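You operate a simulated robot arm through the tools that you are given. There is no shell and no other tool.

Carry out the task below with a simulated two-armed robot. There is one attempt and no reset: what you move stays moved.

TASK
Clamp the purple cap on the black stand and set the grey slider at the medium hole.
Fine: cap on first, then the grey star knob to HOLD. Put the green pin in the hole, then move the slider up against it.

The check looks at the end state, three seconds after you hand in, the way a careful person would. Anything else that was tipped, shoved, dropped, spilled or broken makes it a failure. A push-on lid holds only when it is set on centred and level and pressed home; a screw cap is set on level and turned clockwise until tight.

THE ROBOT
Two 7-joint arms with fingered hands on one trunk that stands fixed in place. Base frame: the origin is at the foot of the trunk, x ahead of it, y to its left, z up; the work surface is at about z = 800. Readings come in mm, rad, newtons and seconds.
The left shoulder is at [21, 209, 1323], the right one opposite. Payload 5 kg a hand.
The tool frame of a hand sits at the grasp point between the pads (the TCP): z along the fingers, y along the line on which they close. The tips reach 48 mm beyond it. Largest opening 160 mm; the body of the gripper starts 56 mm behind the TCP. The gripper is a hand of 4 fingers: y runs from the thumb to the fingers, the wrist lies at [-26, -142, -252] in the tool frame, and closing takes about 1.5 s.
Orientation is that of the tool frame in the base frame, as a unit quaternion [w, x, y, z]. With the fingers straight down and the wrist toward the robot, the tool's x, y and z point along [0, 1, 0], [1, 0, 0] and [0, 0, -1] of the base frame.

THE INTERFACE
- The arms move only by the tool apply_moves. It takes "left_rows", "right_rows" or both (then of equal length, played together; a hand with none holds still); each is a list of rows, each an object of numbers (a shift or turn left out is 0, a gripper value left out holds the last): "dx", "dy", "dz": the shift along the tool's x, y, z in units of 250 mm (1.0 is 250 mm); "rx", "ry", "rz": the turn, a rotation vector about the tool's x, y, z in units of 60 degrees (1.0 is 60 degrees); "gripper": the finger opening in mm, from 0 to 160. In form: [{"dx": .., "dy": .., "dz": .., "rx": .., "ry": .., "rz": .., "gripper": ..}, ...]. A call has 1 to 20 rows; each row is the pose to reach, as a shift and turn from the pose commanded when the call began, along the tool's axes at that moment. A call with a number of a shift or a turn outside -1 to 1 is refused whole. Rows are played at 5 a second. More than 50 mm and 0.15 rad between two rows, or a gripper value outside its range, and nothing of the call is played. Where a pose cannot be reached the arm comes as near as it can. A force on the tool above 40 N (or 10 N above the force at the start of the call, whichever is more), or a blocked arm, ends the call early, and 0.2 s more pass. The fingers move at their own pace (about 108 mm/s each) and stop on an object; they squeeze with about 32 N. The grip force told is the motor's: it shows also when the fingers shut on nothing. Time passes only in rows, and 0.2 s behind the last, so rows that repeat a pose let the fingers close. It gives the time, the measured TCP pose, the force on the tool (base axes), the opening and the grip force at its end, in the units of the frame above (readings bear some noise), with the torque about the TCP (base axes, N m) and any sound that the robot's microphone picked up.
- Cameras (640 x 400 px; columns grow to the right, rows downward): "scene" is now at [81.8, 46.9, 1503.9]; the picture's right is [0.56, -0.83, 0.00], its down [-0.54, -0.36, -0.76] and it looks along [0.63, 0.42, -0.65] (base axes); focal length 324 px, centre (320, 200). "left" rides on the left gripper at [-87, -133, -189] in its tool frame; the picture's right is [-0.83, -0.26, 0.49], its down [0.51, -0.71, 0.49] and it looks along [0.22, 0.66, 0.72] (tool axes); focal length 238 px, centre (320, 200). "right" rides on the right gripper at [87, -133, -189] in its tool frame; the picture's right is [-0.83, 0.26, -0.49], its down [-0.51, -0.71, 0.49] and it looks along [-0.22, 0.66, 0.72] (tool axes); focal length 238 px, centre (320, 200). There is no depth. A picture from a camera that has moved, and an enlarged one, comes with that camera's place and axes in the base frame and with its lens.
- capture(camera): a new picture of that camera. It takes no simulated time.
- lift_body(by): slides the trunk up (or, below 0, down) by that many mm; the arms and the scene camera ride with it, the base frame stays. It gives what a move gives, with no picture.
- grasp_type(shape, hand): the hand has 4 fingers and takes this shape, open, in about a second: jaw (thumb against the fingers, like two jaws); tri (thumb and two fingers); tip (a fingertip pinch); poke (one finger out to press); point (the index stretched); flat (the hand flat); cup (the hand cupped); fist (a fist). The gripper value then closes the fingers along that shape, each until it touches; the sizes above hold for jaw. It gives what a move gives, with no picture.
- head_to(pan, tilt): turns the head with the scene camera to pan (to the left, within 1.501 rad either way) and tilt (down, from -0.506 to 1.204), counted from straight ahead of the robot. It gives what a move gives.
- inspect(camera, box): a new picture of the part [left, top, right, bottom] of that camera's present view, enlarged. It takes no simulated time.
- close_job(): hands the job in; it is judged then, once.

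Nothing tells you positions but the pictures and the camera data. Unless the task says otherwise, let go and move clear before handing in.

The tools are called after "Request:" by a JSON object that holds its "method" and its "body". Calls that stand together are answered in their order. apply_moves: Moves the arms, as the interface text tells. Its arguments: {"type":"object","properties":{"left_rows":{"type":"array","items":{"type":"object","properties":{"dx":{"type":"number"},"dy":{"type":"number"},"dz":{"type":"number"},"rx":{"type":"number"},"ry":{"type":"number"},"rz":{"type":"number"},"gripper":{"type":"number"}}}},"right_rows":{"type":"array","items":{"type":"object","properties":{"dx":{"type":"number"},"dy":{"type":"number"},"dz":{"type":"number"},"rx":{"type":"number"},"ry":{"type":"number"},"rz":{"type":"number"},"gripper":{"type":"number"}}}}},"required":[]} The other tools are called the same way: lift_body (by) slides the trunk up or down; grasp_type (shape, hand) gives the hand a shape; head_to (pan, tilt) turns the head that bears the scene camera; capture (camera) takes a picture; inspect (camera, box) takes an enlarged picture of a part of a camera's view; close_job () hands the job in.

At the start:

```text
time_s: 0.0
left_eef_pos: [388.7, 597.5, 1107.0]
left_tcp_rot: [0.0, 0.707, 0.707, 0.0]
left_ft_force: [0.6, 0.0, -0.1]
left_torque: [0.01, -0.01, 0.01]
left_gripper_width: 159.6
left_grasp_force: 0.1
left_shape: jaw
right_eef_pos: [680.0, 112.8, 1052.7]
right_tcp_rot: [0.001, 0.708, 0.707, 0.0]
right_ft_force: [0.0, 0.1, -0.6]
right_torque: [-0.02, 0.01, -0.01]
right_gripper_width: 159.5
right_grasp_force: 0.1
right_shape: jaw
trunk travel left (down, up): [-325.0, 365.0]
head pan, tilt: [0.588, 0.712]
```

scene: 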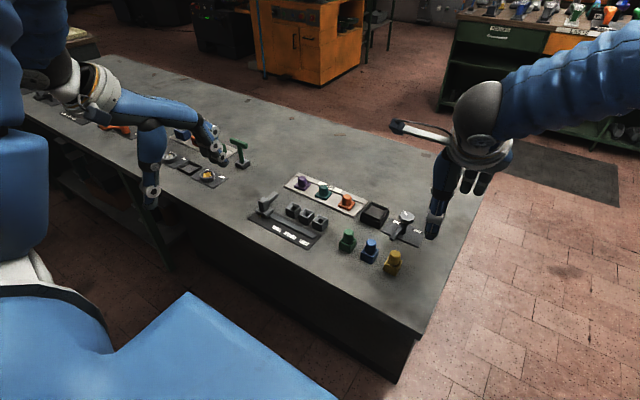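
right: 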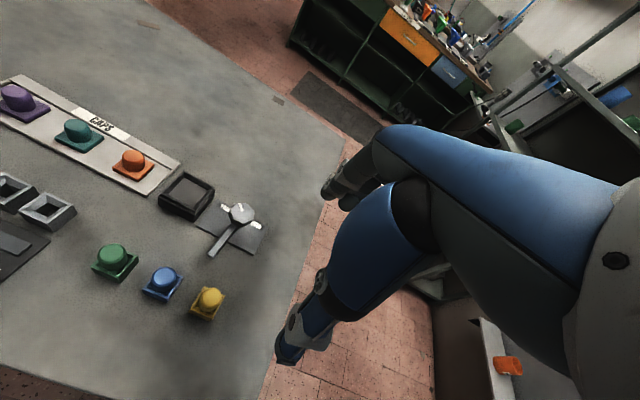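
left: 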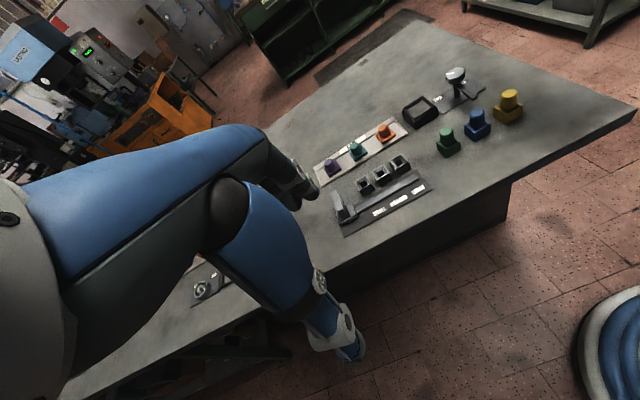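

I see a bench with a caps tray (purple, teal, orange), a black stand with a grey lever/knob beside it, a slider with three holes, and green/blue/yellow pins. I'll look closer before moving anything.

Request:
{"method": "inspect", "body": {"camera": "scene", "box": [240, 160, 440, 285]}}

Request:
{"method": "inspect", "body": {"camera": "right", "box": [0, 60, 320, 330]}}

Request:
{"method": "inspect", "body": {"camera": "left", "box": [300, 50, 540, 250]}}

Request:
{"method": "inspect", "body": {"camera": "scene", "box": [20, 80, 260, 230]}}

```text
3.20 times, centred on (340, 222) of scene
camera zoom: at [81.8, 46.9, 1503.9], right [0.56, -0.83, 0.0], down [-0.54, -0.36, -0.76], along [0.63, 0.42, -0.65], focal length 1038 px, centre (256, 128)
```

zoom: 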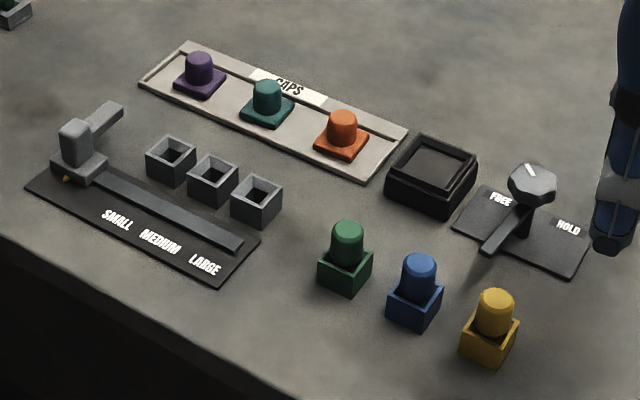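

```text
1.48 times, centred on (160, 195) of right
camera zoom: at [548.3, 199.3, 1241.0], right [0.26, -0.83, 0.49], down [-0.71, -0.51, -0.49], along [0.66, -0.22, -0.72], focal length 353 px, centre (557, 207)
```

zoom: 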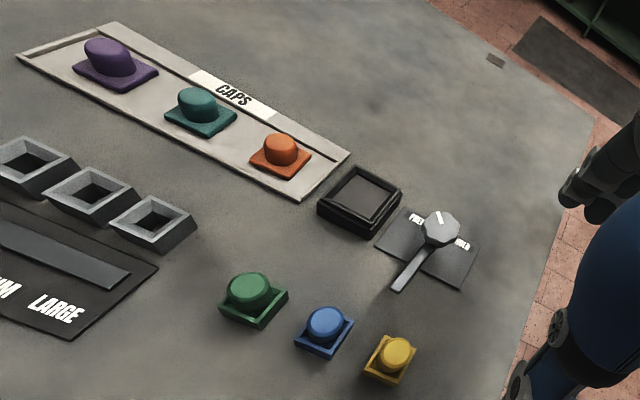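

```text
2.00 times, centred on (420, 150) of left
camera zoom: at [257.2, 511.5, 1296.9], right [-0.26, -0.83, -0.49], down [-0.71, 0.51, -0.49], along [0.66, 0.22, -0.72], focal length 477 px, centre (120, 300)
```

zoom: 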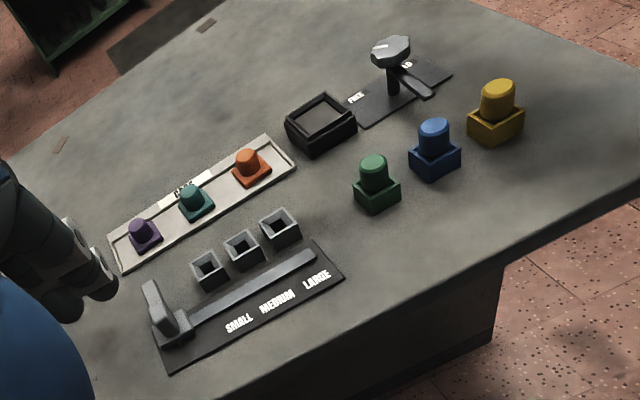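

```text
2.67 times, centred on (140, 155) of scene
camera zoom: at [81.8, 46.9, 1503.9], right [0.56, -0.83, 0.0], down [-0.54, -0.36, -0.76], along [0.63, 0.42, -0.65], focal length 865 px, centre (800, 320)
```

zoom: 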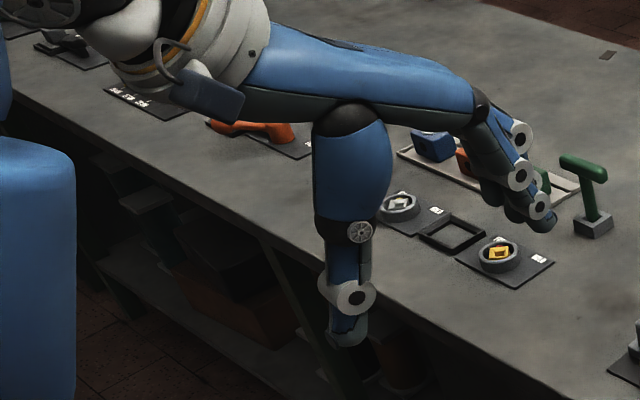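

I see the purple cap at about (776, 583), the black stand at (778, 308), the knob at (767, 211), the green pin at (631, 319), the medium hole at (652, 476) and the slider at (610, 604). I'll zoom in on each part to understand how the mechanisms work.

Request:
{"method": "inspect", "body": {"camera": "scene", "box": [355, 190, 435, 250]}}

Request:
{"method": "inspect", "body": {"camera": "scene", "box": [245, 180, 345, 255]}}

Request:
{"method": "inspect", "body": {"camera": "right", "box": [150, 160, 280, 270]}}

Request:
{"method": "inspect", "body": {"camera": "right", "box": [0, 60, 120, 270]}}

Request:
{"method": "inspect", "body": {"camera": "scene", "box": [280, 165, 380, 225]}}

Request:
{"method": "inspect", "body": {"camera": "scene", "box": [330, 220, 420, 280]}}

```text
6.67 times, centred on (395, 220) of scene
camera zoom: at [81.8, 46.9, 1503.9], right [0.56, -0.83, 0.0], down [-0.54, -0.36, -0.76], along [0.63, 0.42, -0.65], focal length 2162 px, centre (-180, 67)
```

zoom: 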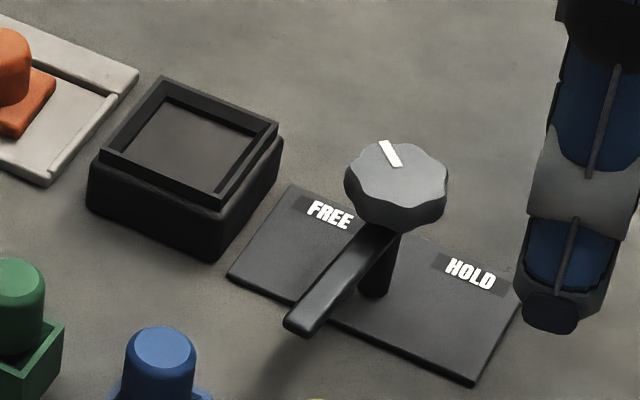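

```text
5.33 times, centred on (295, 218) of scene
camera zoom: at [81.8, 46.9, 1503.9], right [0.56, -0.83, 0.0], down [-0.54, -0.36, -0.76], along [0.63, 0.42, -0.65], focal length 1730 px, centre (453, 107)
```

zoom: 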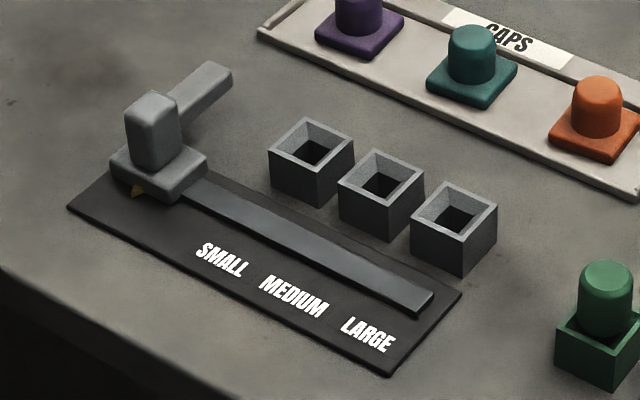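

```text
3.64 times, centred on (215, 215) of right
camera zoom: at [548.3, 199.3, 1241.0], right [0.26, -0.83, 0.49], down [-0.71, -0.51, -0.49], along [0.66, -0.22, -0.72], focal length 867 px, centre (702, 146)
```

zoom: 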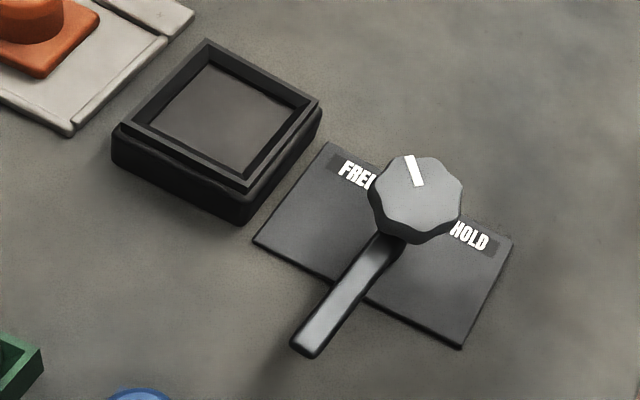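

```text
1.90 times, centred on (60, 165) of right
camera zoom: at [548.3, 199.3, 1241.0], right [0.26, -0.83, 0.49], down [-0.71, -0.51, -0.49], along [0.66, -0.22, -0.72], focal length 454 px, centre (815, 267)
```

zoom: 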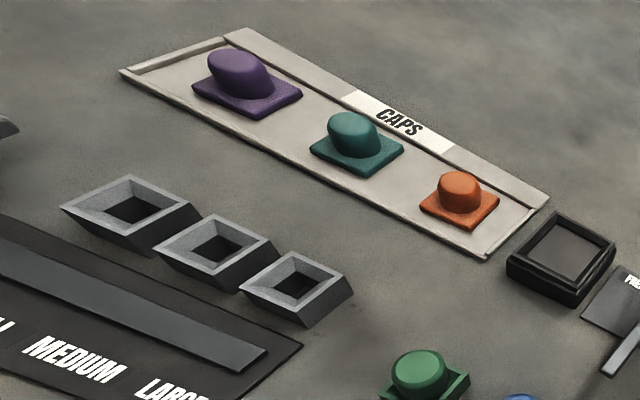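

```text
6.40 times, centred on (330, 195) of scene
camera zoom: at [81.8, 46.9, 1503.9], right [0.56, -0.83, 0.0], down [-0.54, -0.36, -0.76], along [0.63, 0.42, -0.65], focal length 2076 px, centre (256, 232)
```

zoom: 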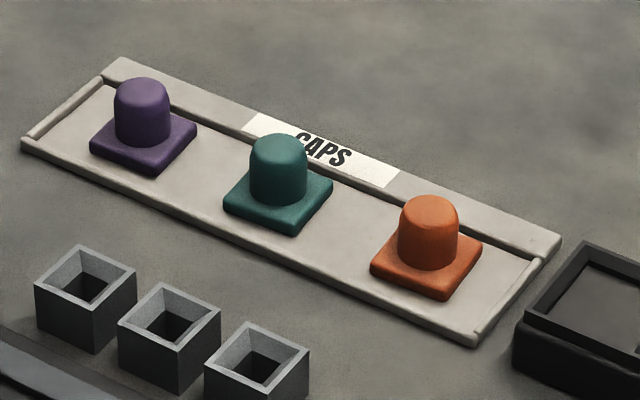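

```text
6.67 times, centred on (375, 250) of scene
camera zoom: at [81.8, 46.9, 1503.9], right [0.56, -0.83, 0.0], down [-0.54, -0.36, -0.76], along [0.63, 0.42, -0.65], focal length 2162 px, centre (-47, -133)
```

zoom: 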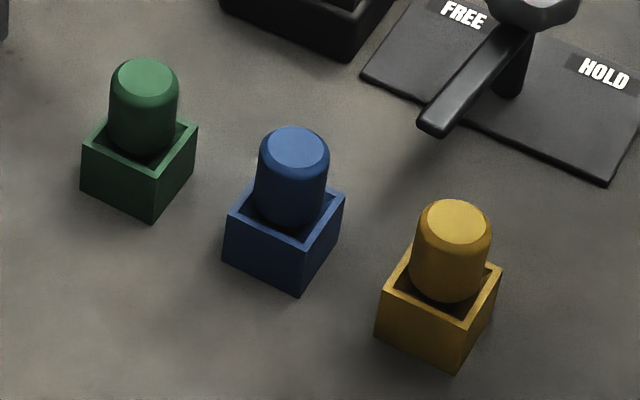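

The stand recess and tray look square to the base axes. The knob mark points to FREE, so it needs a turn of about 90° clockwise, which swings the bar over the stand. I'll bring the left hand toward the cap to get a closer view.

Request:
{"method": "apply_moves", "body": {"left_rows": [{"dy": 0.16, "gripper": 100}, {"dy": 0.32}, {"dy": 0.48}, {"dy": 0.64}, {"dy": 0.8}, {"dy": 0.96}, {"dy": 0.98, "dz": 0.1}]}}

Request:
{"method": "capture", "body": {"camera": "left"}}

Request:
{"method": "capture", "body": {"camera": "scene"}}

```text
time_s: 1.6
left_eef_pos: [635.7, 597.4, 1080.4]
left_tcp_rot: [0.0, 0.707, 0.707, -0.001]
left_ft_force: [-0.1, 1.4, 0.3]
left_torque: [-0.06, -0.01, 0.0]
left_gripper_width: 100.4
left_grasp_force: 0.0
left_shape: jaw
right_eef_pos: [681.7, 114.8, 1051.4]
right_tcp_rot: [0.001, 0.707, 0.707, -0.001]
right_ft_force: [0.0, 0.7, -0.4]
right_torque: [-0.1, 0.01, -0.05]
right_gripper_width: 159.5
right_grasp_force: 0.2
right_shape: jaw
trunk travel left (down, up): [-325.0, 365.0]
head pan, tilt: [0.588, 0.712]
```

```text
taken
camera left: at [503.6, 511.1, 1269.4], right [-0.26, -0.84, -0.48], down [-0.71, 0.5, -0.49], along [0.66, 0.22, -0.72], focal length 238 px, centre (320, 200)
```

left: 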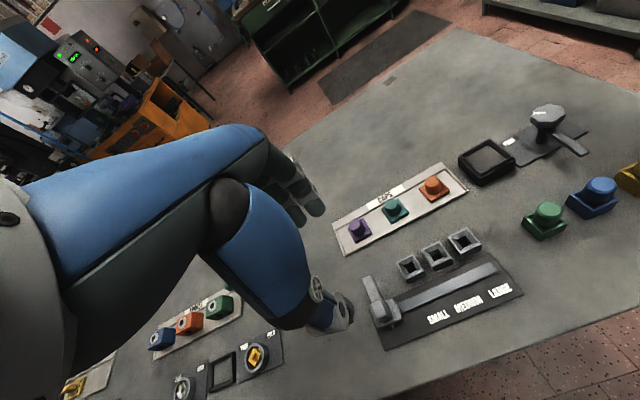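

```text
taken
camera scene: at [82.2, 48.3, 1503.8], right [0.56, -0.83, 0.0], down [-0.54, -0.36, -0.76], along [0.63, 0.42, -0.65], focal length 324 px, centre (320, 200)
```

scene: 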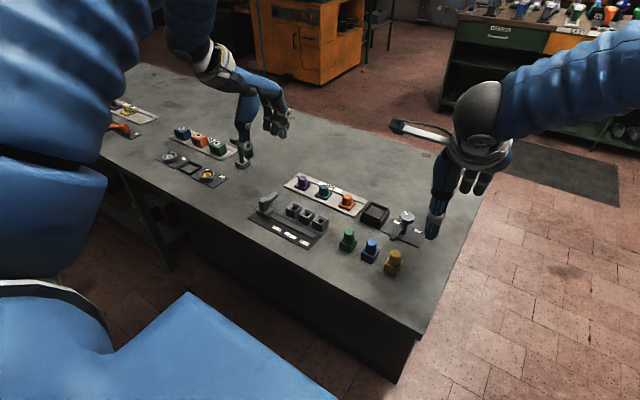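

The left hand is at (636, 597, 1080) and has a clear view of the caps and slider. I'll zoom in for precise positions.

Request:
{"method": "inspect", "body": {"camera": "left", "box": [320, 150, 480, 250]}}

Request:
{"method": "inspect", "body": {"camera": "left", "box": [440, 90, 600, 190]}}

Request:
{"method": "inspect", "body": {"camera": "left", "box": [350, 220, 530, 340]}}

Request:
{"method": "inspect", "body": {"camera": "left", "box": [140, 120, 380, 350]}}

Request:
{"method": "inspect", "body": {"camera": "scene", "box": [210, 80, 310, 180]}}

```text
4.00 times, centred on (400, 200) of left
camera zoom: at [503.6, 511.1, 1269.4], right [-0.26, -0.84, -0.48], down [-0.71, 0.5, -0.49], along [0.66, 0.22, -0.72], focal length 953 px, centre (0, 200)
```

zoom: 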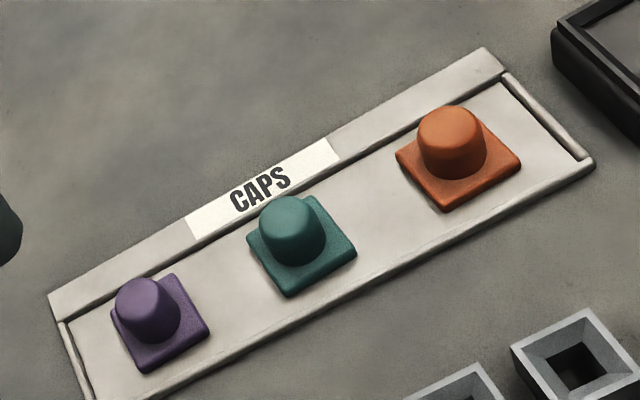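

```text
4.00 times, centred on (520, 140) of left
camera zoom: at [503.6, 511.1, 1269.4], right [-0.26, -0.84, -0.48], down [-0.71, 0.5, -0.49], along [0.66, 0.22, -0.72], focal length 953 px, centre (-480, 440)
```

zoom: 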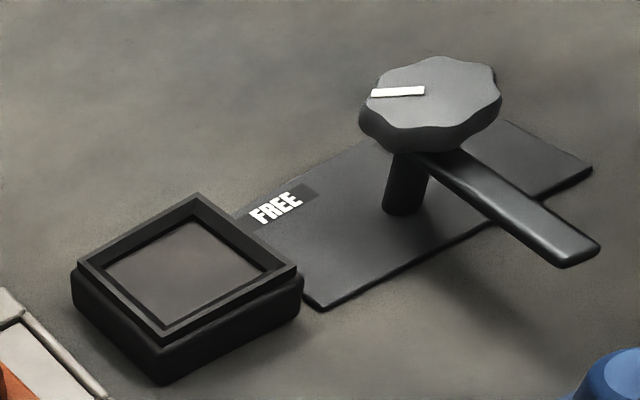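

```text
3.33 times, centred on (440, 280) of left
camera zoom: at [503.6, 511.1, 1269.4], right [-0.26, -0.84, -0.48], down [-0.71, 0.5, -0.49], along [0.66, 0.22, -0.72], focal length 794 px, centre (-80, -67)
```

zoom: 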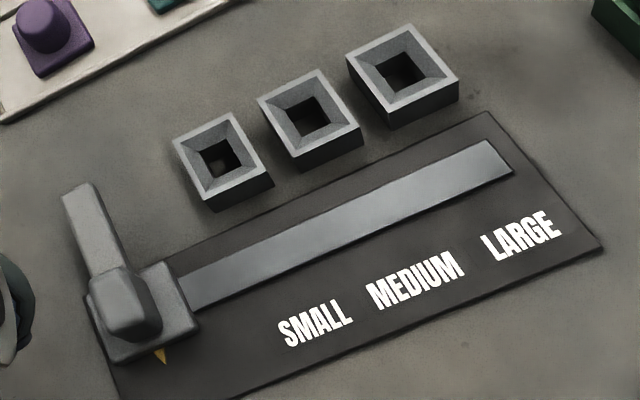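

```text
1.74 times, centred on (260, 235) of left
camera zoom: at [503.6, 511.1, 1269.4], right [-0.26, -0.84, -0.48], down [-0.71, 0.5, -0.49], along [0.66, 0.22, -0.72], focal length 414 px, centre (424, 139)
```

zoom: 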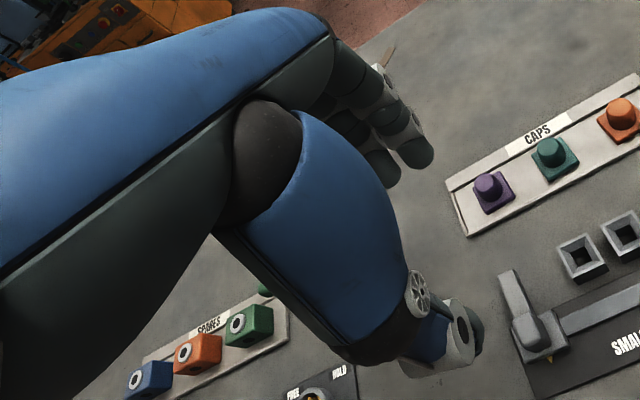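

```text
4.00 times, centred on (260, 130) of scene
camera zoom: at [82.2, 48.3, 1503.8], right [0.56, -0.83, 0.0], down [-0.54, -0.36, -0.76], along [0.63, 0.42, -0.65], focal length 1297 px, centre (560, 480)
```

zoom: 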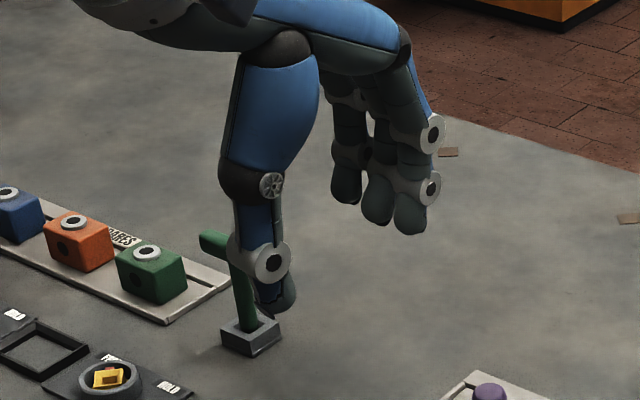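

The purple cap is centred at about (782, 586), with its top at z≈842 and a yaw of about 6°. The stand is centred at about (779, 308), with its rim at z≈835. I'll test how the hand closes in the air before going down.

Request:
{"method": "apply_moves", "body": {"left_rows": [{"gripper": 34}, {"gripper": 34}, {"gripper": 34}, {"gripper": 34}, {"gripper": 34}]}}

Request:
{"method": "inspect", "body": {"camera": "left", "box": [140, 120, 380, 350]}}

Request:
{"method": "inspect", "body": {"camera": "scene", "box": [210, 80, 310, 180]}}

Request:
{"method": "capture", "body": {"camera": "right"}}

```text
time_s: 2.8
left_eef_pos: [635.3, 596.9, 1081.2]
left_tcp_rot: [0.0, 0.707, 0.707, -0.001]
left_ft_force: [0.2, -1.1, 0.6]
left_torque: [0.02, 0.02, 0.0]
left_gripper_width: 34.4
left_grasp_force: 0.0
left_shape: jaw
right_eef_pos: [681.4, 112.4, 1053.3]
right_tcp_rot: [-0.001, 0.707, 0.707, 0.0]
right_ft_force: [-0.1, -0.3, 0.4]
right_torque: [0.04, -0.01, -0.01]
right_gripper_width: 159.5
right_grasp_force: 0.0
right_shape: jaw
trunk travel left (down, up): [-325.0, 365.0]
head pan, tilt: [0.588, 0.712]
```

```text
1.74 times, centred on (260, 235) of left
camera zoom: at [503.0, 509.5, 1270.1], right [-0.26, -0.83, -0.49], down [-0.71, 0.51, -0.49], along [0.66, 0.22, -0.72], focal length 414 px, centre (424, 139)
```

zoom: 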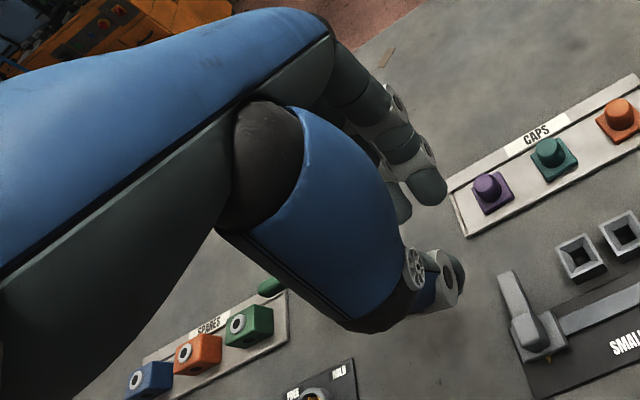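

```text
4.00 times, centred on (260, 130) of scene
camera zoom: at [81.9, 46.8, 1503.9], right [0.56, -0.83, 0.0], down [-0.54, -0.36, -0.76], along [0.63, 0.42, -0.65], focal length 1297 px, centre (560, 480)
```

zoom: 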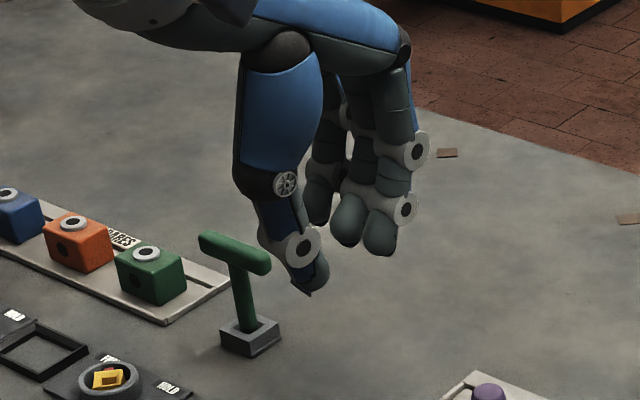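

```text
taken
camera right: at [548.4, 199.2, 1241.0], right [0.26, -0.83, 0.49], down [-0.71, -0.51, -0.49], along [0.66, -0.22, -0.72], focal length 238 px, centre (320, 200)
```

right: 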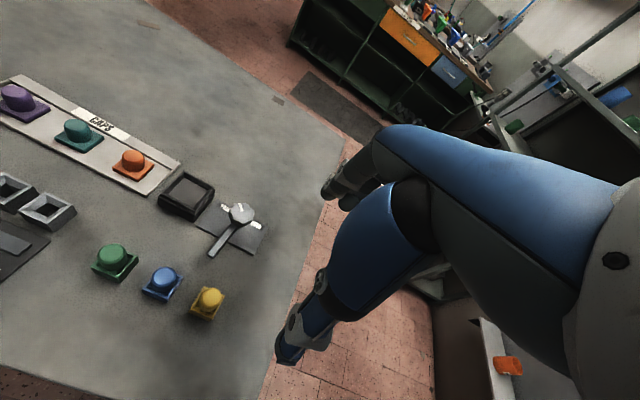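

The jaw closes with the thumb opposite the middle finger, at a finger spacing of about 22 mm. I'll move above the purple cap at (782, 586), still high, with a medium opening.

Request:
{"method": "apply_moves", "body": {"left_rows": [{"dy": 0.12, "dz": 0.1, "gripper": 64}, {"dy": 0.24, "dz": 0.2}, {"dy": 0.36, "dz": 0.3}, {"dy": 0.48, "dx": -0.02, "dz": 0.4}, {"dy": 0.587, "dx": -0.044, "dz": 0.5}, {"dy": 0.587, "dx": -0.044, "dz": 0.6}, {"dy": 0.587, "dx": -0.044, "dz": 0.6}]}}

Request:
{"method": "capture", "body": {"camera": "left"}}

Request:
{"method": "inspect", "body": {"camera": "scene", "box": [250, 120, 370, 220]}}

Request:
{"method": "inspect", "body": {"camera": "right", "box": [0, 0, 160, 160]}}

```text
time_s: 4.4
left_eef_pos: [783.8, 584.5, 933.4]
left_tcp_rot: [-0.001, 0.707, 0.707, -0.001]
left_ft_force: [0.3, 0.3, -0.1]
left_torque: [0.03, -0.01, 0.02]
left_gripper_width: 63.7
left_grasp_force: 0.2
left_shape: jaw
right_eef_pos: [681.1, 111.0, 1052.9]
right_tcp_rot: [0.0, 0.707, 0.707, 0.001]
right_ft_force: [-0.3, 0.6, 0.3]
right_torque: [0.02, -0.05, 0.0]
right_gripper_width: 159.8
right_grasp_force: 0.0
right_shape: jaw
trunk travel left (down, up): [-325.0, 365.0]
head pan, tilt: [0.588, 0.712]
```

```text
taken
camera left: at [651.6, 498.3, 1123.5], right [-0.26, -0.83, -0.49], down [-0.71, 0.51, -0.49], along [0.66, 0.22, -0.72], focal length 238 px, centre (320, 200)
```

left: 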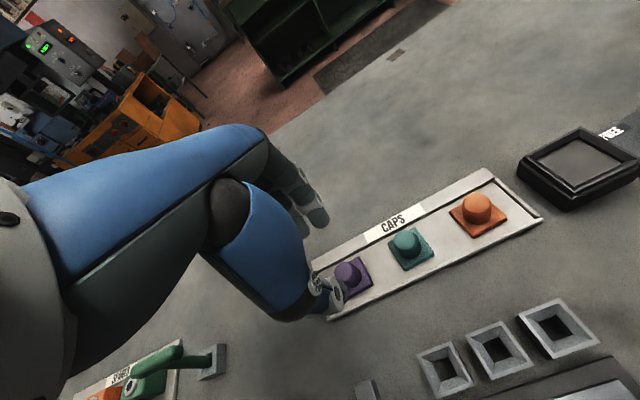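

```text
4.00 times, centred on (310, 170) of scene
camera zoom: at [81.6, 46.1, 1504.0], right [0.55, -0.83, 0.0], down [-0.54, -0.36, -0.76], along [0.63, 0.42, -0.65], focal length 1297 px, centre (360, 320)
```

zoom: 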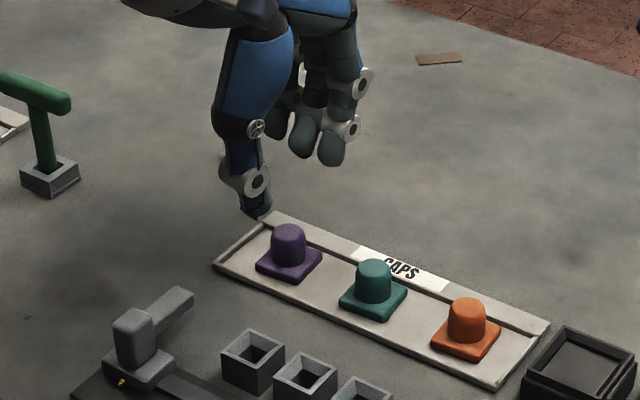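

```text
2.50 times, centred on (80, 80) of right
camera zoom: at [548.2, 198.6, 1241.3], right [0.26, -0.83, 0.49], down [-0.71, -0.51, -0.49], along [0.66, -0.22, -0.72], focal length 596 px, centre (920, 500)
```

zoom: 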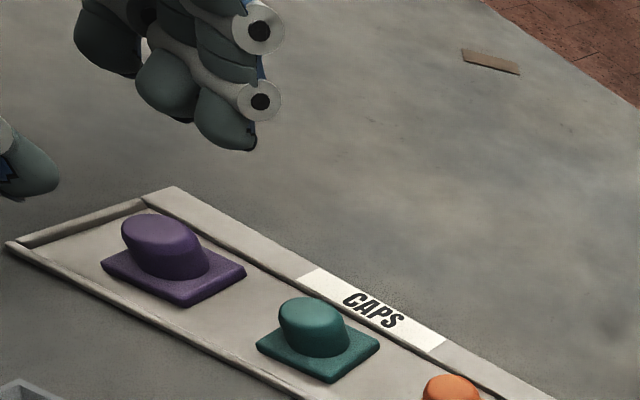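

The hand is above the cap. I'll zoom in from the left camera to check alignment before going down.

Request:
{"method": "inspect", "body": {"camera": "left", "box": [280, 180, 440, 330]}}

Request:
{"method": "inspect", "body": {"camera": "scene", "box": [295, 165, 325, 195]}}

```text
2.67 times, centred on (360, 255) of left
camera zoom: at [651.6, 498.3, 1123.5], right [-0.26, -0.83, -0.49], down [-0.71, 0.51, -0.49], along [0.66, 0.22, -0.72], focal length 636 px, centre (213, 53)
```

zoom: 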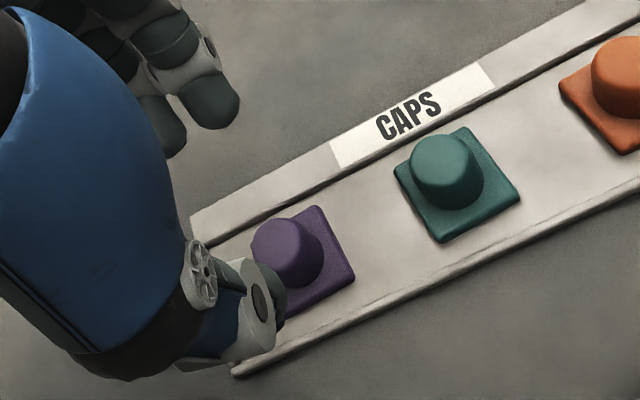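

```text
13.33 times, centred on (310, 180) of scene
camera zoom: at [81.6, 46.1, 1504.0], right [0.55, -0.83, 0.0], down [-0.54, -0.36, -0.76], along [0.63, 0.42, -0.65], focal length 4324 px, centre (453, 467)
```

zoom: 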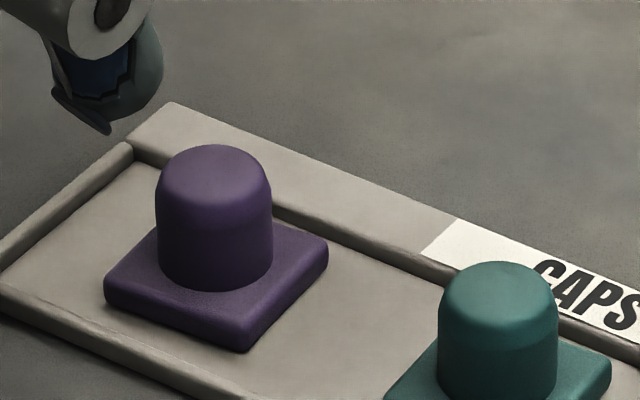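

The cap is centred at about (783, 587), with a 29 mm cylinder spanning z≈812–841, and it lines up with the TCP. I'll go down so the tips are just above the plate.

Request:
{"method": "apply_moves", "body": {"left_rows": [{"dz": 0.06}, {"dz": 0.12}, {"dz": 0.17}, {"dz": 0.21}, {"dz": 0.24}, {"dz": 0.262}, {"dz": 0.262}]}}

Request:
{"method": "inspect", "body": {"camera": "left", "box": [240, 160, 400, 310]}}

Request:
{"method": "inspect", "body": {"camera": "scene", "box": [275, 140, 345, 205]}}

Request:
{"method": "inspect", "body": {"camera": "right", "box": [0, 30, 120, 150]}}

```text
time_s: 6.0
left_eef_pos: [779.8, 586.4, 866.0]
left_tcp_rot: [0.0, 0.707, 0.707, 0.001]
left_ft_force: [-0.1, 0.9, -0.9]
left_torque: [-0.01, -0.03, 0.04]
left_gripper_width: 63.8
left_grasp_force: 0.1
left_shape: jaw
right_eef_pos: [680.8, 113.6, 1052.2]
right_tcp_rot: [0.0, 0.707, 0.707, 0.0]
right_ft_force: [-0.4, -0.5, -0.4]
right_torque: [0.02, -0.02, 0.03]
right_gripper_width: 159.6
right_grasp_force: 0.0
right_shape: jaw
trunk travel left (down, up): [-325.0, 365.0]
head pan, tilt: [0.588, 0.712]
```

```text
2.67 times, centred on (320, 235) of left
camera zoom: at [649.3, 500.4, 1056.3], right [-0.26, -0.83, -0.49], down [-0.71, 0.51, -0.49], along [0.66, 0.22, -0.72], focal length 636 px, centre (320, 107)
```

zoom: 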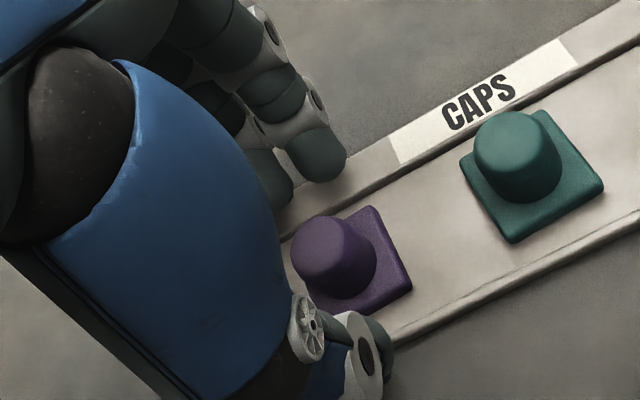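

```text
6.15 times, centred on (310, 172) of scene
camera zoom: at [81.9, 46.8, 1504.0], right [0.56, -0.83, 0.0], down [-0.54, -0.36, -0.76], along [0.63, 0.42, -0.65], focal length 1996 px, centre (382, 369)
```

zoom: 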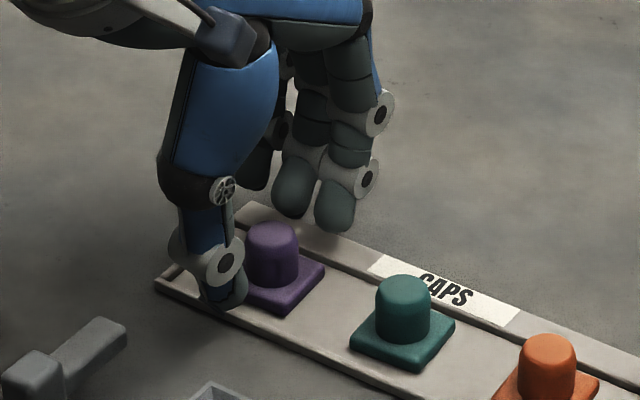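

```text
3.33 times, centred on (60, 90) of right
camera zoom: at [548.4, 199.3, 1241.0], right [0.26, -0.83, 0.49], down [-0.71, -0.51, -0.49], along [0.66, -0.22, -0.72], focal length 794 px, centre (1187, 567)
```

zoom: 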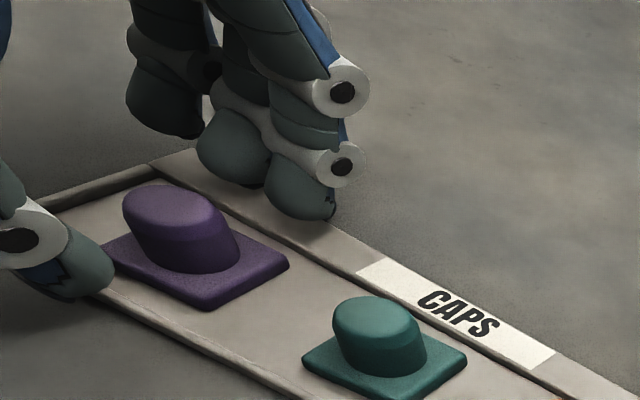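

The thumb and the index/middle fingers straddle the cap cylinder. I'll close gently on it.

Request:
{"method": "apply_moves", "body": {"left_rows": [{"gripper": 45}, {"gripper": 38}, {"gripper": 30}, {"gripper": 22}, {"gripper": 18}, {"gripper": 18}, {"gripper": 18}, {"gripper": 18}]}}

Request:
{"method": "inspect", "body": {"camera": "left", "box": [240, 160, 400, 310]}}

Request:
{"method": "inspect", "body": {"camera": "scene", "box": [275, 140, 345, 205]}}

Request:
{"method": "inspect", "body": {"camera": "right", "box": [0, 30, 120, 150]}}

```text
time_s: 7.8
left_eef_pos: [781.4, 586.2, 866.0]
left_tcp_rot: [0.0, 0.707, 0.707, 0.0]
left_ft_force: [0.4, 0.3, 1.2]
left_torque: [0.02, 0.03, -0.01]
left_gripper_width: 18.3
left_grasp_force: 32.2
left_shape: jaw
right_eef_pos: [681.2, 114.2, 1053.0]
right_tcp_rot: [0.0, 0.707, 0.707, 0.0]
right_ft_force: [0.0, -0.5, 0.2]
right_torque: [-0.02, 0.03, -0.01]
right_gripper_width: 159.8
right_grasp_force: 0.0
right_shape: jaw
trunk travel left (down, up): [-325.0, 365.0]
head pan, tilt: [0.588, 0.712]
```

```text
2.67 times, centred on (320, 235) of left
camera zoom: at [649.1, 500.5, 1056.3], right [-0.26, -0.83, -0.49], down [-0.71, 0.51, -0.49], along [0.66, 0.22, -0.72], focal length 636 px, centre (320, 107)
```

zoom: 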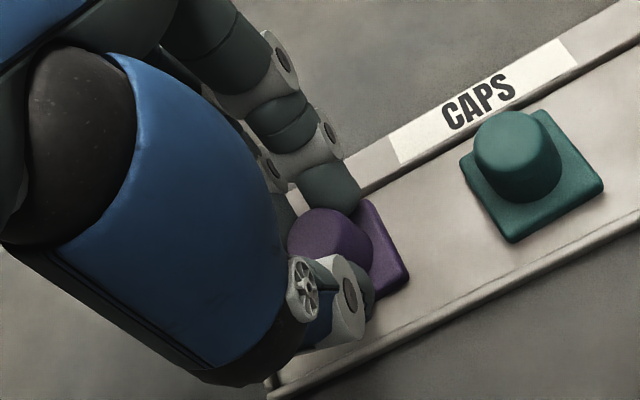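

```text
6.15 times, centred on (310, 172) of scene
camera zoom: at [81.9, 46.9, 1503.9], right [0.56, -0.83, 0.0], down [-0.54, -0.36, -0.76], along [0.63, 0.42, -0.65], focal length 1996 px, centre (382, 369)
```

zoom: 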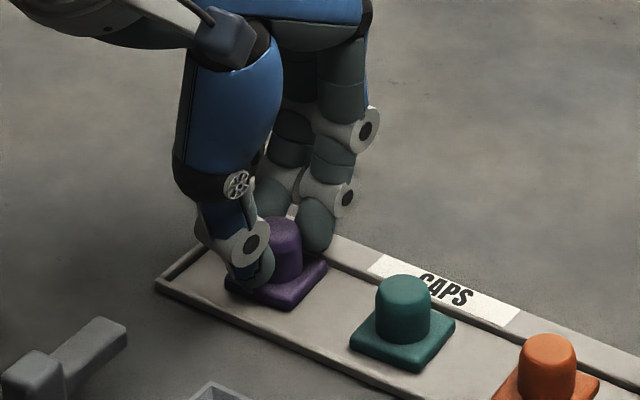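

```text
3.33 times, centred on (60, 90) of right
camera zoom: at [548.4, 199.3, 1241.0], right [0.26, -0.83, 0.49], down [-0.71, -0.51, -0.49], along [0.66, -0.22, -0.72], focal length 794 px, centre (1187, 567)
```

zoom: 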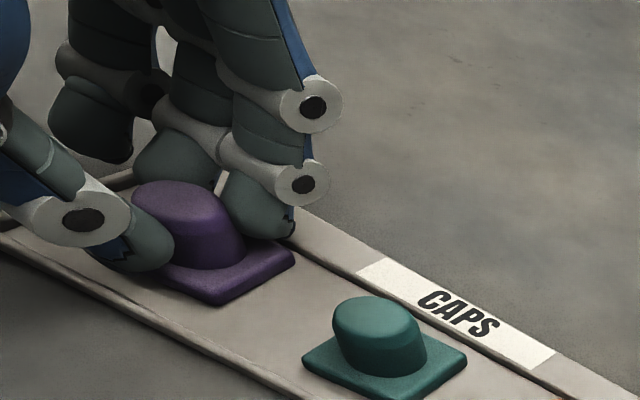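

The thumb and fingers appear to be touching the cap on both sides. I'll lift slowly and check that it comes along.

Request:
{"method": "apply_moves", "body": {"left_rows": [{"dz": -0.02}, {"dz": -0.06}, {"dz": -0.12}, {"dz": -0.2}, {"dz": -0.3}, {"dz": -0.4}, {"dz": -0.4}]}}

Request:
{"method": "inspect", "body": {"camera": "left", "box": [240, 160, 400, 310]}}

Request:
{"method": "inspect", "body": {"camera": "scene", "box": [265, 110, 345, 190]}}

Request:
{"method": "inspect", "body": {"camera": "right", "box": [0, 0, 120, 120]}}

```text
time_s: 9.4
left_eef_pos: [783.5, 587.4, 965.9]
left_tcp_rot: [0.001, 0.707, 0.707, -0.001]
left_ft_force: [0.3, 0.2, -0.6]
left_torque: [-0.07, -0.01, -0.01]
left_gripper_width: 18.3
left_grasp_force: 32.0
left_shape: jaw
right_eef_pos: [681.7, 112.9, 1052.6]
right_tcp_rot: [-0.001, 0.707, 0.707, 0.0]
right_ft_force: [0.1, -0.4, -0.4]
right_torque: [-0.04, 0.03, -0.02]
right_gripper_width: 159.6
right_grasp_force: 0.1
right_shape: jaw
trunk travel left (down, up): [-325.0, 365.0]
head pan, tilt: [0.588, 0.712]
```

```text
2.67 times, centred on (320, 235) of left
camera zoom: at [651.7, 501.6, 1155.5], right [-0.26, -0.83, -0.49], down [-0.71, 0.51, -0.49], along [0.65, 0.22, -0.72], focal length 636 px, centre (320, 107)
```

zoom: 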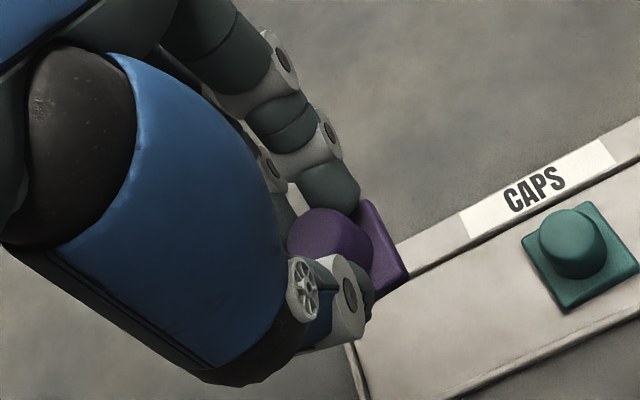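

```text
5.00 times, centred on (305, 150) of scene
camera zoom: at [82.5, 47.4, 1503.8], right [0.56, -0.83, 0.0], down [-0.54, -0.36, -0.76], along [0.63, 0.42, -0.65], focal length 1622 px, centre (395, 450)
```

zoom: 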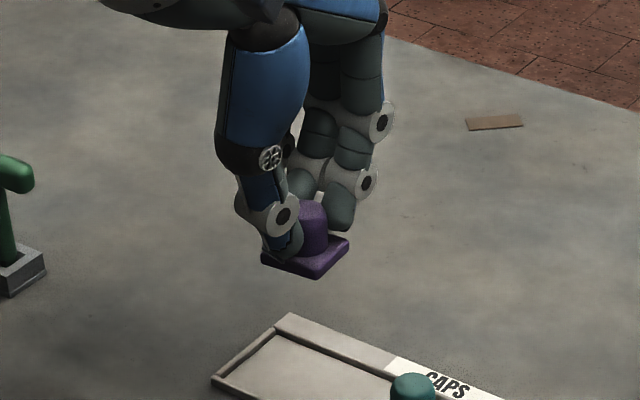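

```text
3.33 times, centred on (60, 60) of right
camera zoom: at [548.9, 199.8, 1240.6], right [0.26, -0.83, 0.49], down [-0.71, -0.51, -0.49], along [0.66, -0.22, -0.72], focal length 794 px, centre (1187, 667)
```

zoom: 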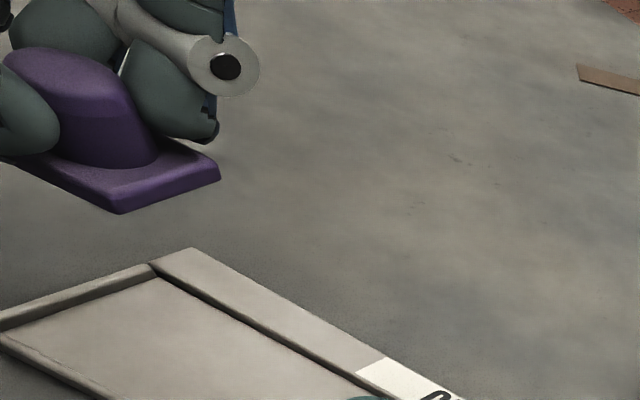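

The cap is held and level. I'll carry it across to the stand at about (779, 308), staying high.

Request:
{"method": "apply_moves", "body": {"left_rows": [{"dx": -0.08}, {"dx": -0.22}, {"dx": -0.38}, {"dx": -0.54}, {"dx": -0.7}, {"dx": -0.84}, {"dx": -0.92}, {"dx": -0.92}]}}

Request:
{"method": "capture", "body": {"camera": "left"}}

Request:
{"method": "capture", "body": {"camera": "scene"}}

Request:
{"method": "capture", "body": {"camera": "right"}}

```text
time_s: 11.2
left_eef_pos: [781.6, 355.5, 965.2]
left_tcp_rot: [0.001, 0.707, 0.707, -0.001]
left_ft_force: [0.5, 0.1, -0.9]
left_torque: [-0.05, 0.0, 0.0]
left_gripper_width: 18.7
left_grasp_force: 32.1
left_shape: jaw
right_eef_pos: [680.2, 112.4, 1053.5]
right_tcp_rot: [0.0, 0.707, 0.707, 0.0]
right_ft_force: [-1.1, 0.3, -0.7]
right_torque: [0.03, -0.01, 0.01]
right_gripper_width: 159.7
right_grasp_force: 0.0
right_shape: jaw
trunk travel left (down, up): [-325.0, 365.0]
head pan, tilt: [0.588, 0.712]
```

```text
taken
camera left: at [650.0, 268.6, 1154.8], right [-0.26, -0.83, -0.49], down [-0.71, 0.51, -0.49], along [0.66, 0.22, -0.72], focal length 238 px, centre (320, 200)
```

left: 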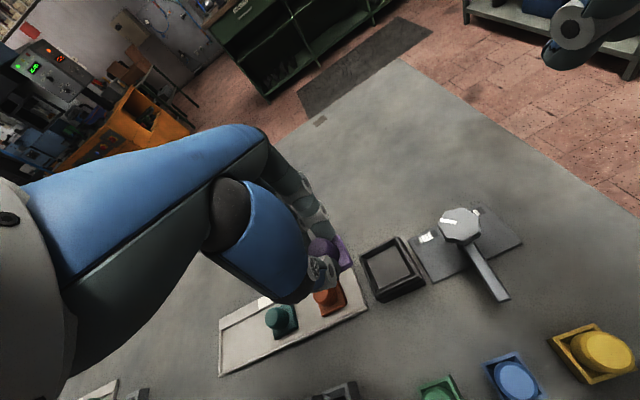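

```text
taken
camera scene: at [82.0, 47.0, 1503.9], right [0.56, -0.83, 0.0], down [-0.54, -0.36, -0.76], along [0.63, 0.42, -0.65], focal length 324 px, centre (320, 200)
```

scene: 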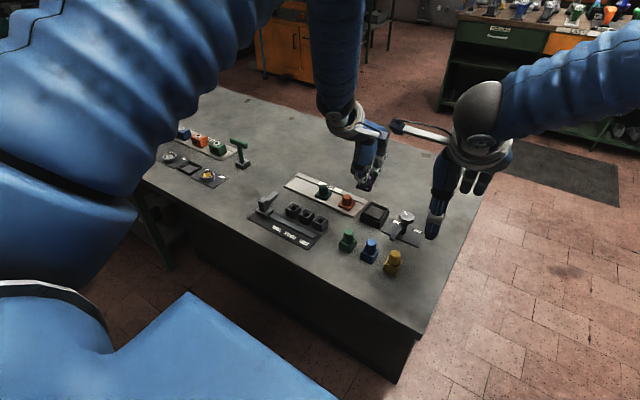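

```text
taken
camera right: at [548.5, 199.5, 1241.0], right [0.26, -0.83, 0.49], down [-0.71, -0.51, -0.49], along [0.66, -0.22, -0.72], focal length 238 px, centre (320, 200)
```

right: 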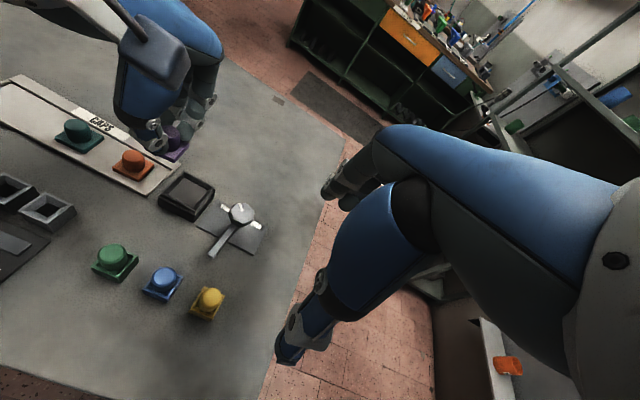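

The right hand's camera mount would come close to the left hand, so I'll first move the right hand aside to the right.

Request:
{"method": "apply_moves", "body": {"right_rows": [{"dx": -0.12}, {"dx": -0.26}, {"dx": -0.4}, {"dx": -0.54}, {"dx": -0.68}, {"dx": -0.8}, {"dx": -0.8}]}}

Request:
{"method": "apply_moves", "body": {"left_rows": [{"dx": -0.06}, {"dx": -0.12}, {"dx": -0.18}, {"dx": -0.19, "rz": 0.05}, {"dx": -0.19, "rz": 0.1}, {"dx": -0.19, "rz": 0.1}]}}

Request:
{"method": "capture", "body": {"camera": "right"}}

Request:
{"method": "inspect", "body": {"camera": "left", "box": [240, 160, 440, 320]}}

Request:
{"method": "inspect", "body": {"camera": "scene", "box": [340, 150, 440, 250]}}

```text
time_s: 12.8
left_eef_pos: [782.0, 356.1, 964.7]
left_tcp_rot: [-0.001, 0.707, 0.708, -0.001]
left_ft_force: [0.3, 0.6, -1.4]
left_torque: [-0.04, 0.0, -0.03]
left_gripper_width: 18.1
left_grasp_force: 32.0
left_shape: jaw
right_eef_pos: [681.4, -86.8, 1052.5]
right_tcp_rot: [-0.001, 0.707, 0.707, 0.0]
right_ft_force: [0.6, 0.8, 0.0]
right_torque: [-0.08, 0.03, 0.04]
right_gripper_width: 159.8
right_grasp_force: 0.0
right_shape: jaw
trunk travel left (down, up): [-325.0, 365.0]
head pan, tilt: [0.588, 0.712]
```

```text
time_s: 14.2
left_eef_pos: [779.9, 308.4, 966.2]
left_tcp_rot: [0.0, 0.744, 0.668, 0.0]
left_ft_force: [-0.2, -0.3, -0.3]
left_torque: [0.02, 0.02, 0.01]
left_gripper_width: 18.2
left_grasp_force: 32.4
left_shape: jaw
right_eef_pos: [681.0, -87.1, 1053.6]
right_tcp_rot: [0.0, 0.707, 0.707, 0.0]
right_ft_force: [0.0, -0.2, -1.4]
right_torque: [0.03, -0.05, -0.02]
right_gripper_width: 159.6
right_grasp_force: 0.1
right_shape: jaw
trunk travel left (down, up): [-325.0, 365.0]
head pan, tilt: [0.588, 0.712]
```

```text
taken
camera right: at [548.6, -1.1, 1241.6], right [0.26, -0.83, 0.49], down [-0.71, -0.51, -0.49], along [0.66, -0.22, -0.72], focal length 238 px, centre (320, 200)
```

right: 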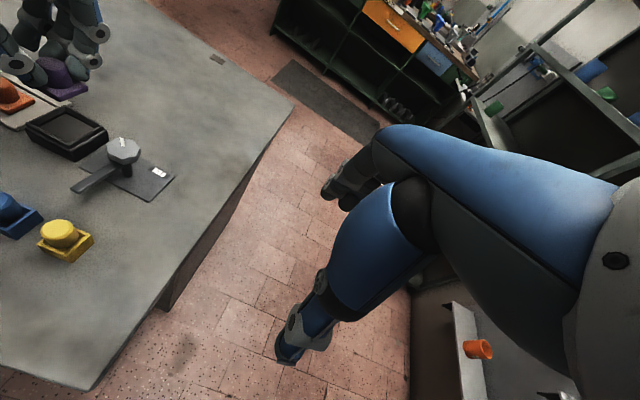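

```text
2.50 times, centred on (340, 240) of left
camera zoom: at [640.3, 236.4, 1156.0], right [-0.35, -0.8, -0.49], down [-0.65, 0.58, -0.49], along [0.67, 0.15, -0.72], focal length 596 px, centre (270, 100)
```

zoom: 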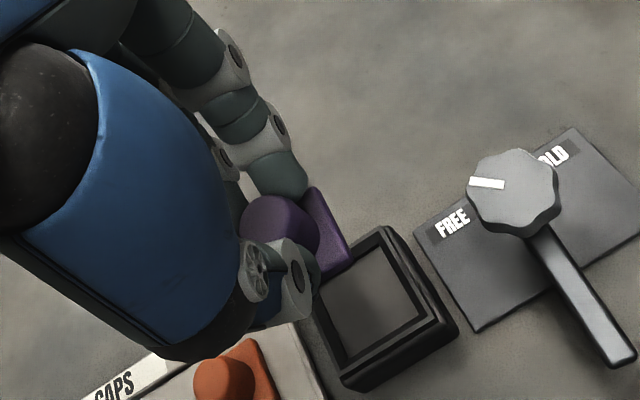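

```text
4.00 times, centred on (390, 200) of scene
camera zoom: at [82.1, 46.1, 1504.0], right [0.55, -0.83, 0.0], down [-0.54, -0.36, -0.76], along [0.63, 0.42, -0.65], focal length 1297 px, centre (40, 200)
```

zoom: 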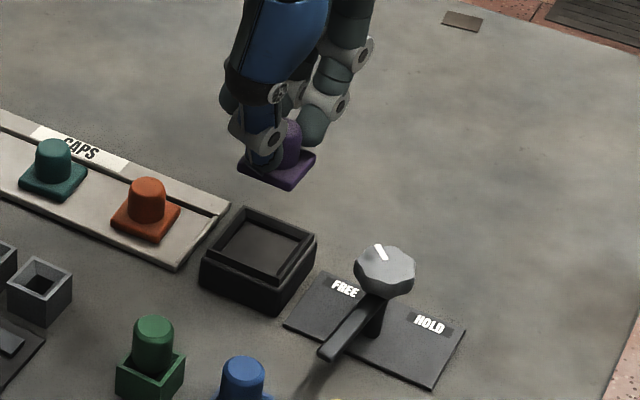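

The cap now hovers over the stand with the yaw corrected by about 6°. I'll compare edge directions and centring with close zooms.

Request:
{"method": "inspect", "body": {"camera": "scene", "box": [374, 165, 434, 235]}}

Request:
{"method": "inspect", "body": {"camera": "left", "box": [310, 210, 440, 320]}}

Request:
{"method": "inspect", "body": {"camera": "right", "box": [0, 20, 150, 190]}}

```text
5.71 times, centred on (404, 200) of scene
camera zoom: at [82.1, 46.1, 1504.0], right [0.55, -0.83, 0.0], down [-0.54, -0.36, -0.76], along [0.63, 0.42, -0.65], focal length 1853 px, centre (-160, 200)
```

zoom: 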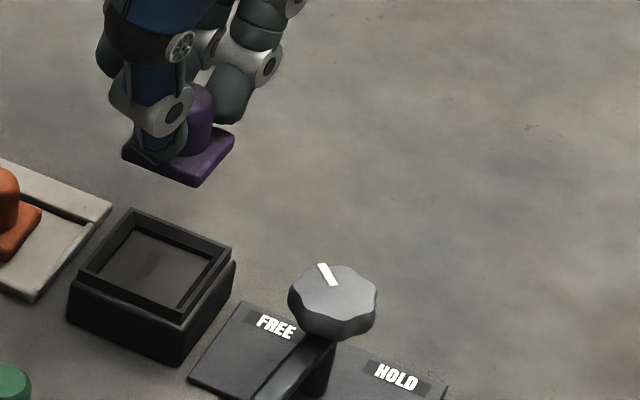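

```text
3.64 times, centred on (375, 265) of left
camera zoom: at [640.3, 236.4, 1156.0], right [-0.35, -0.8, -0.49], down [-0.65, 0.58, -0.49], along [0.67, 0.15, -0.72], focal length 867 px, centre (120, -36)
```

zoom: 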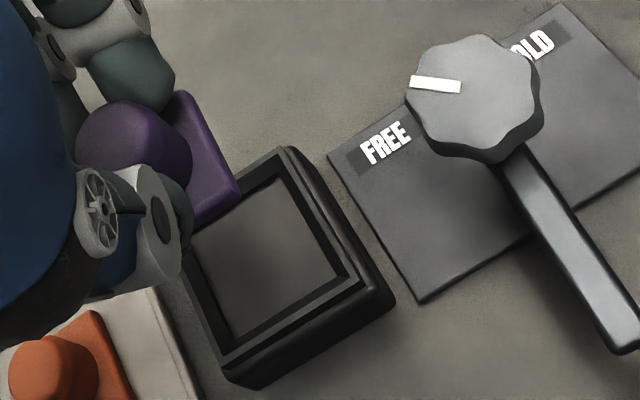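

```text
2.35 times, centred on (75, 105) of right
camera zoom: at [548.6, -1.1, 1241.6], right [0.26, -0.83, 0.49], down [-0.71, -0.51, -0.49], along [0.66, -0.22, -0.72], focal length 561 px, centre (896, 424)
```

zoom: 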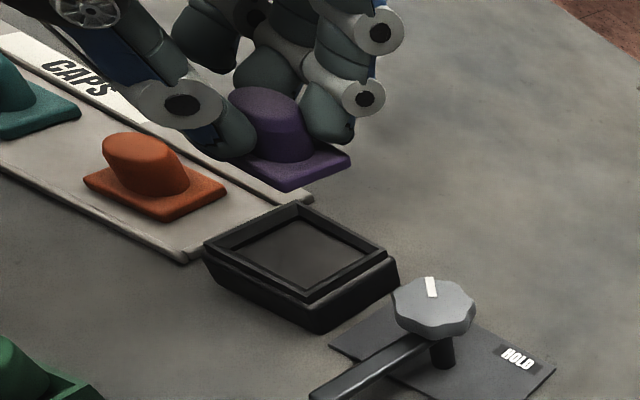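

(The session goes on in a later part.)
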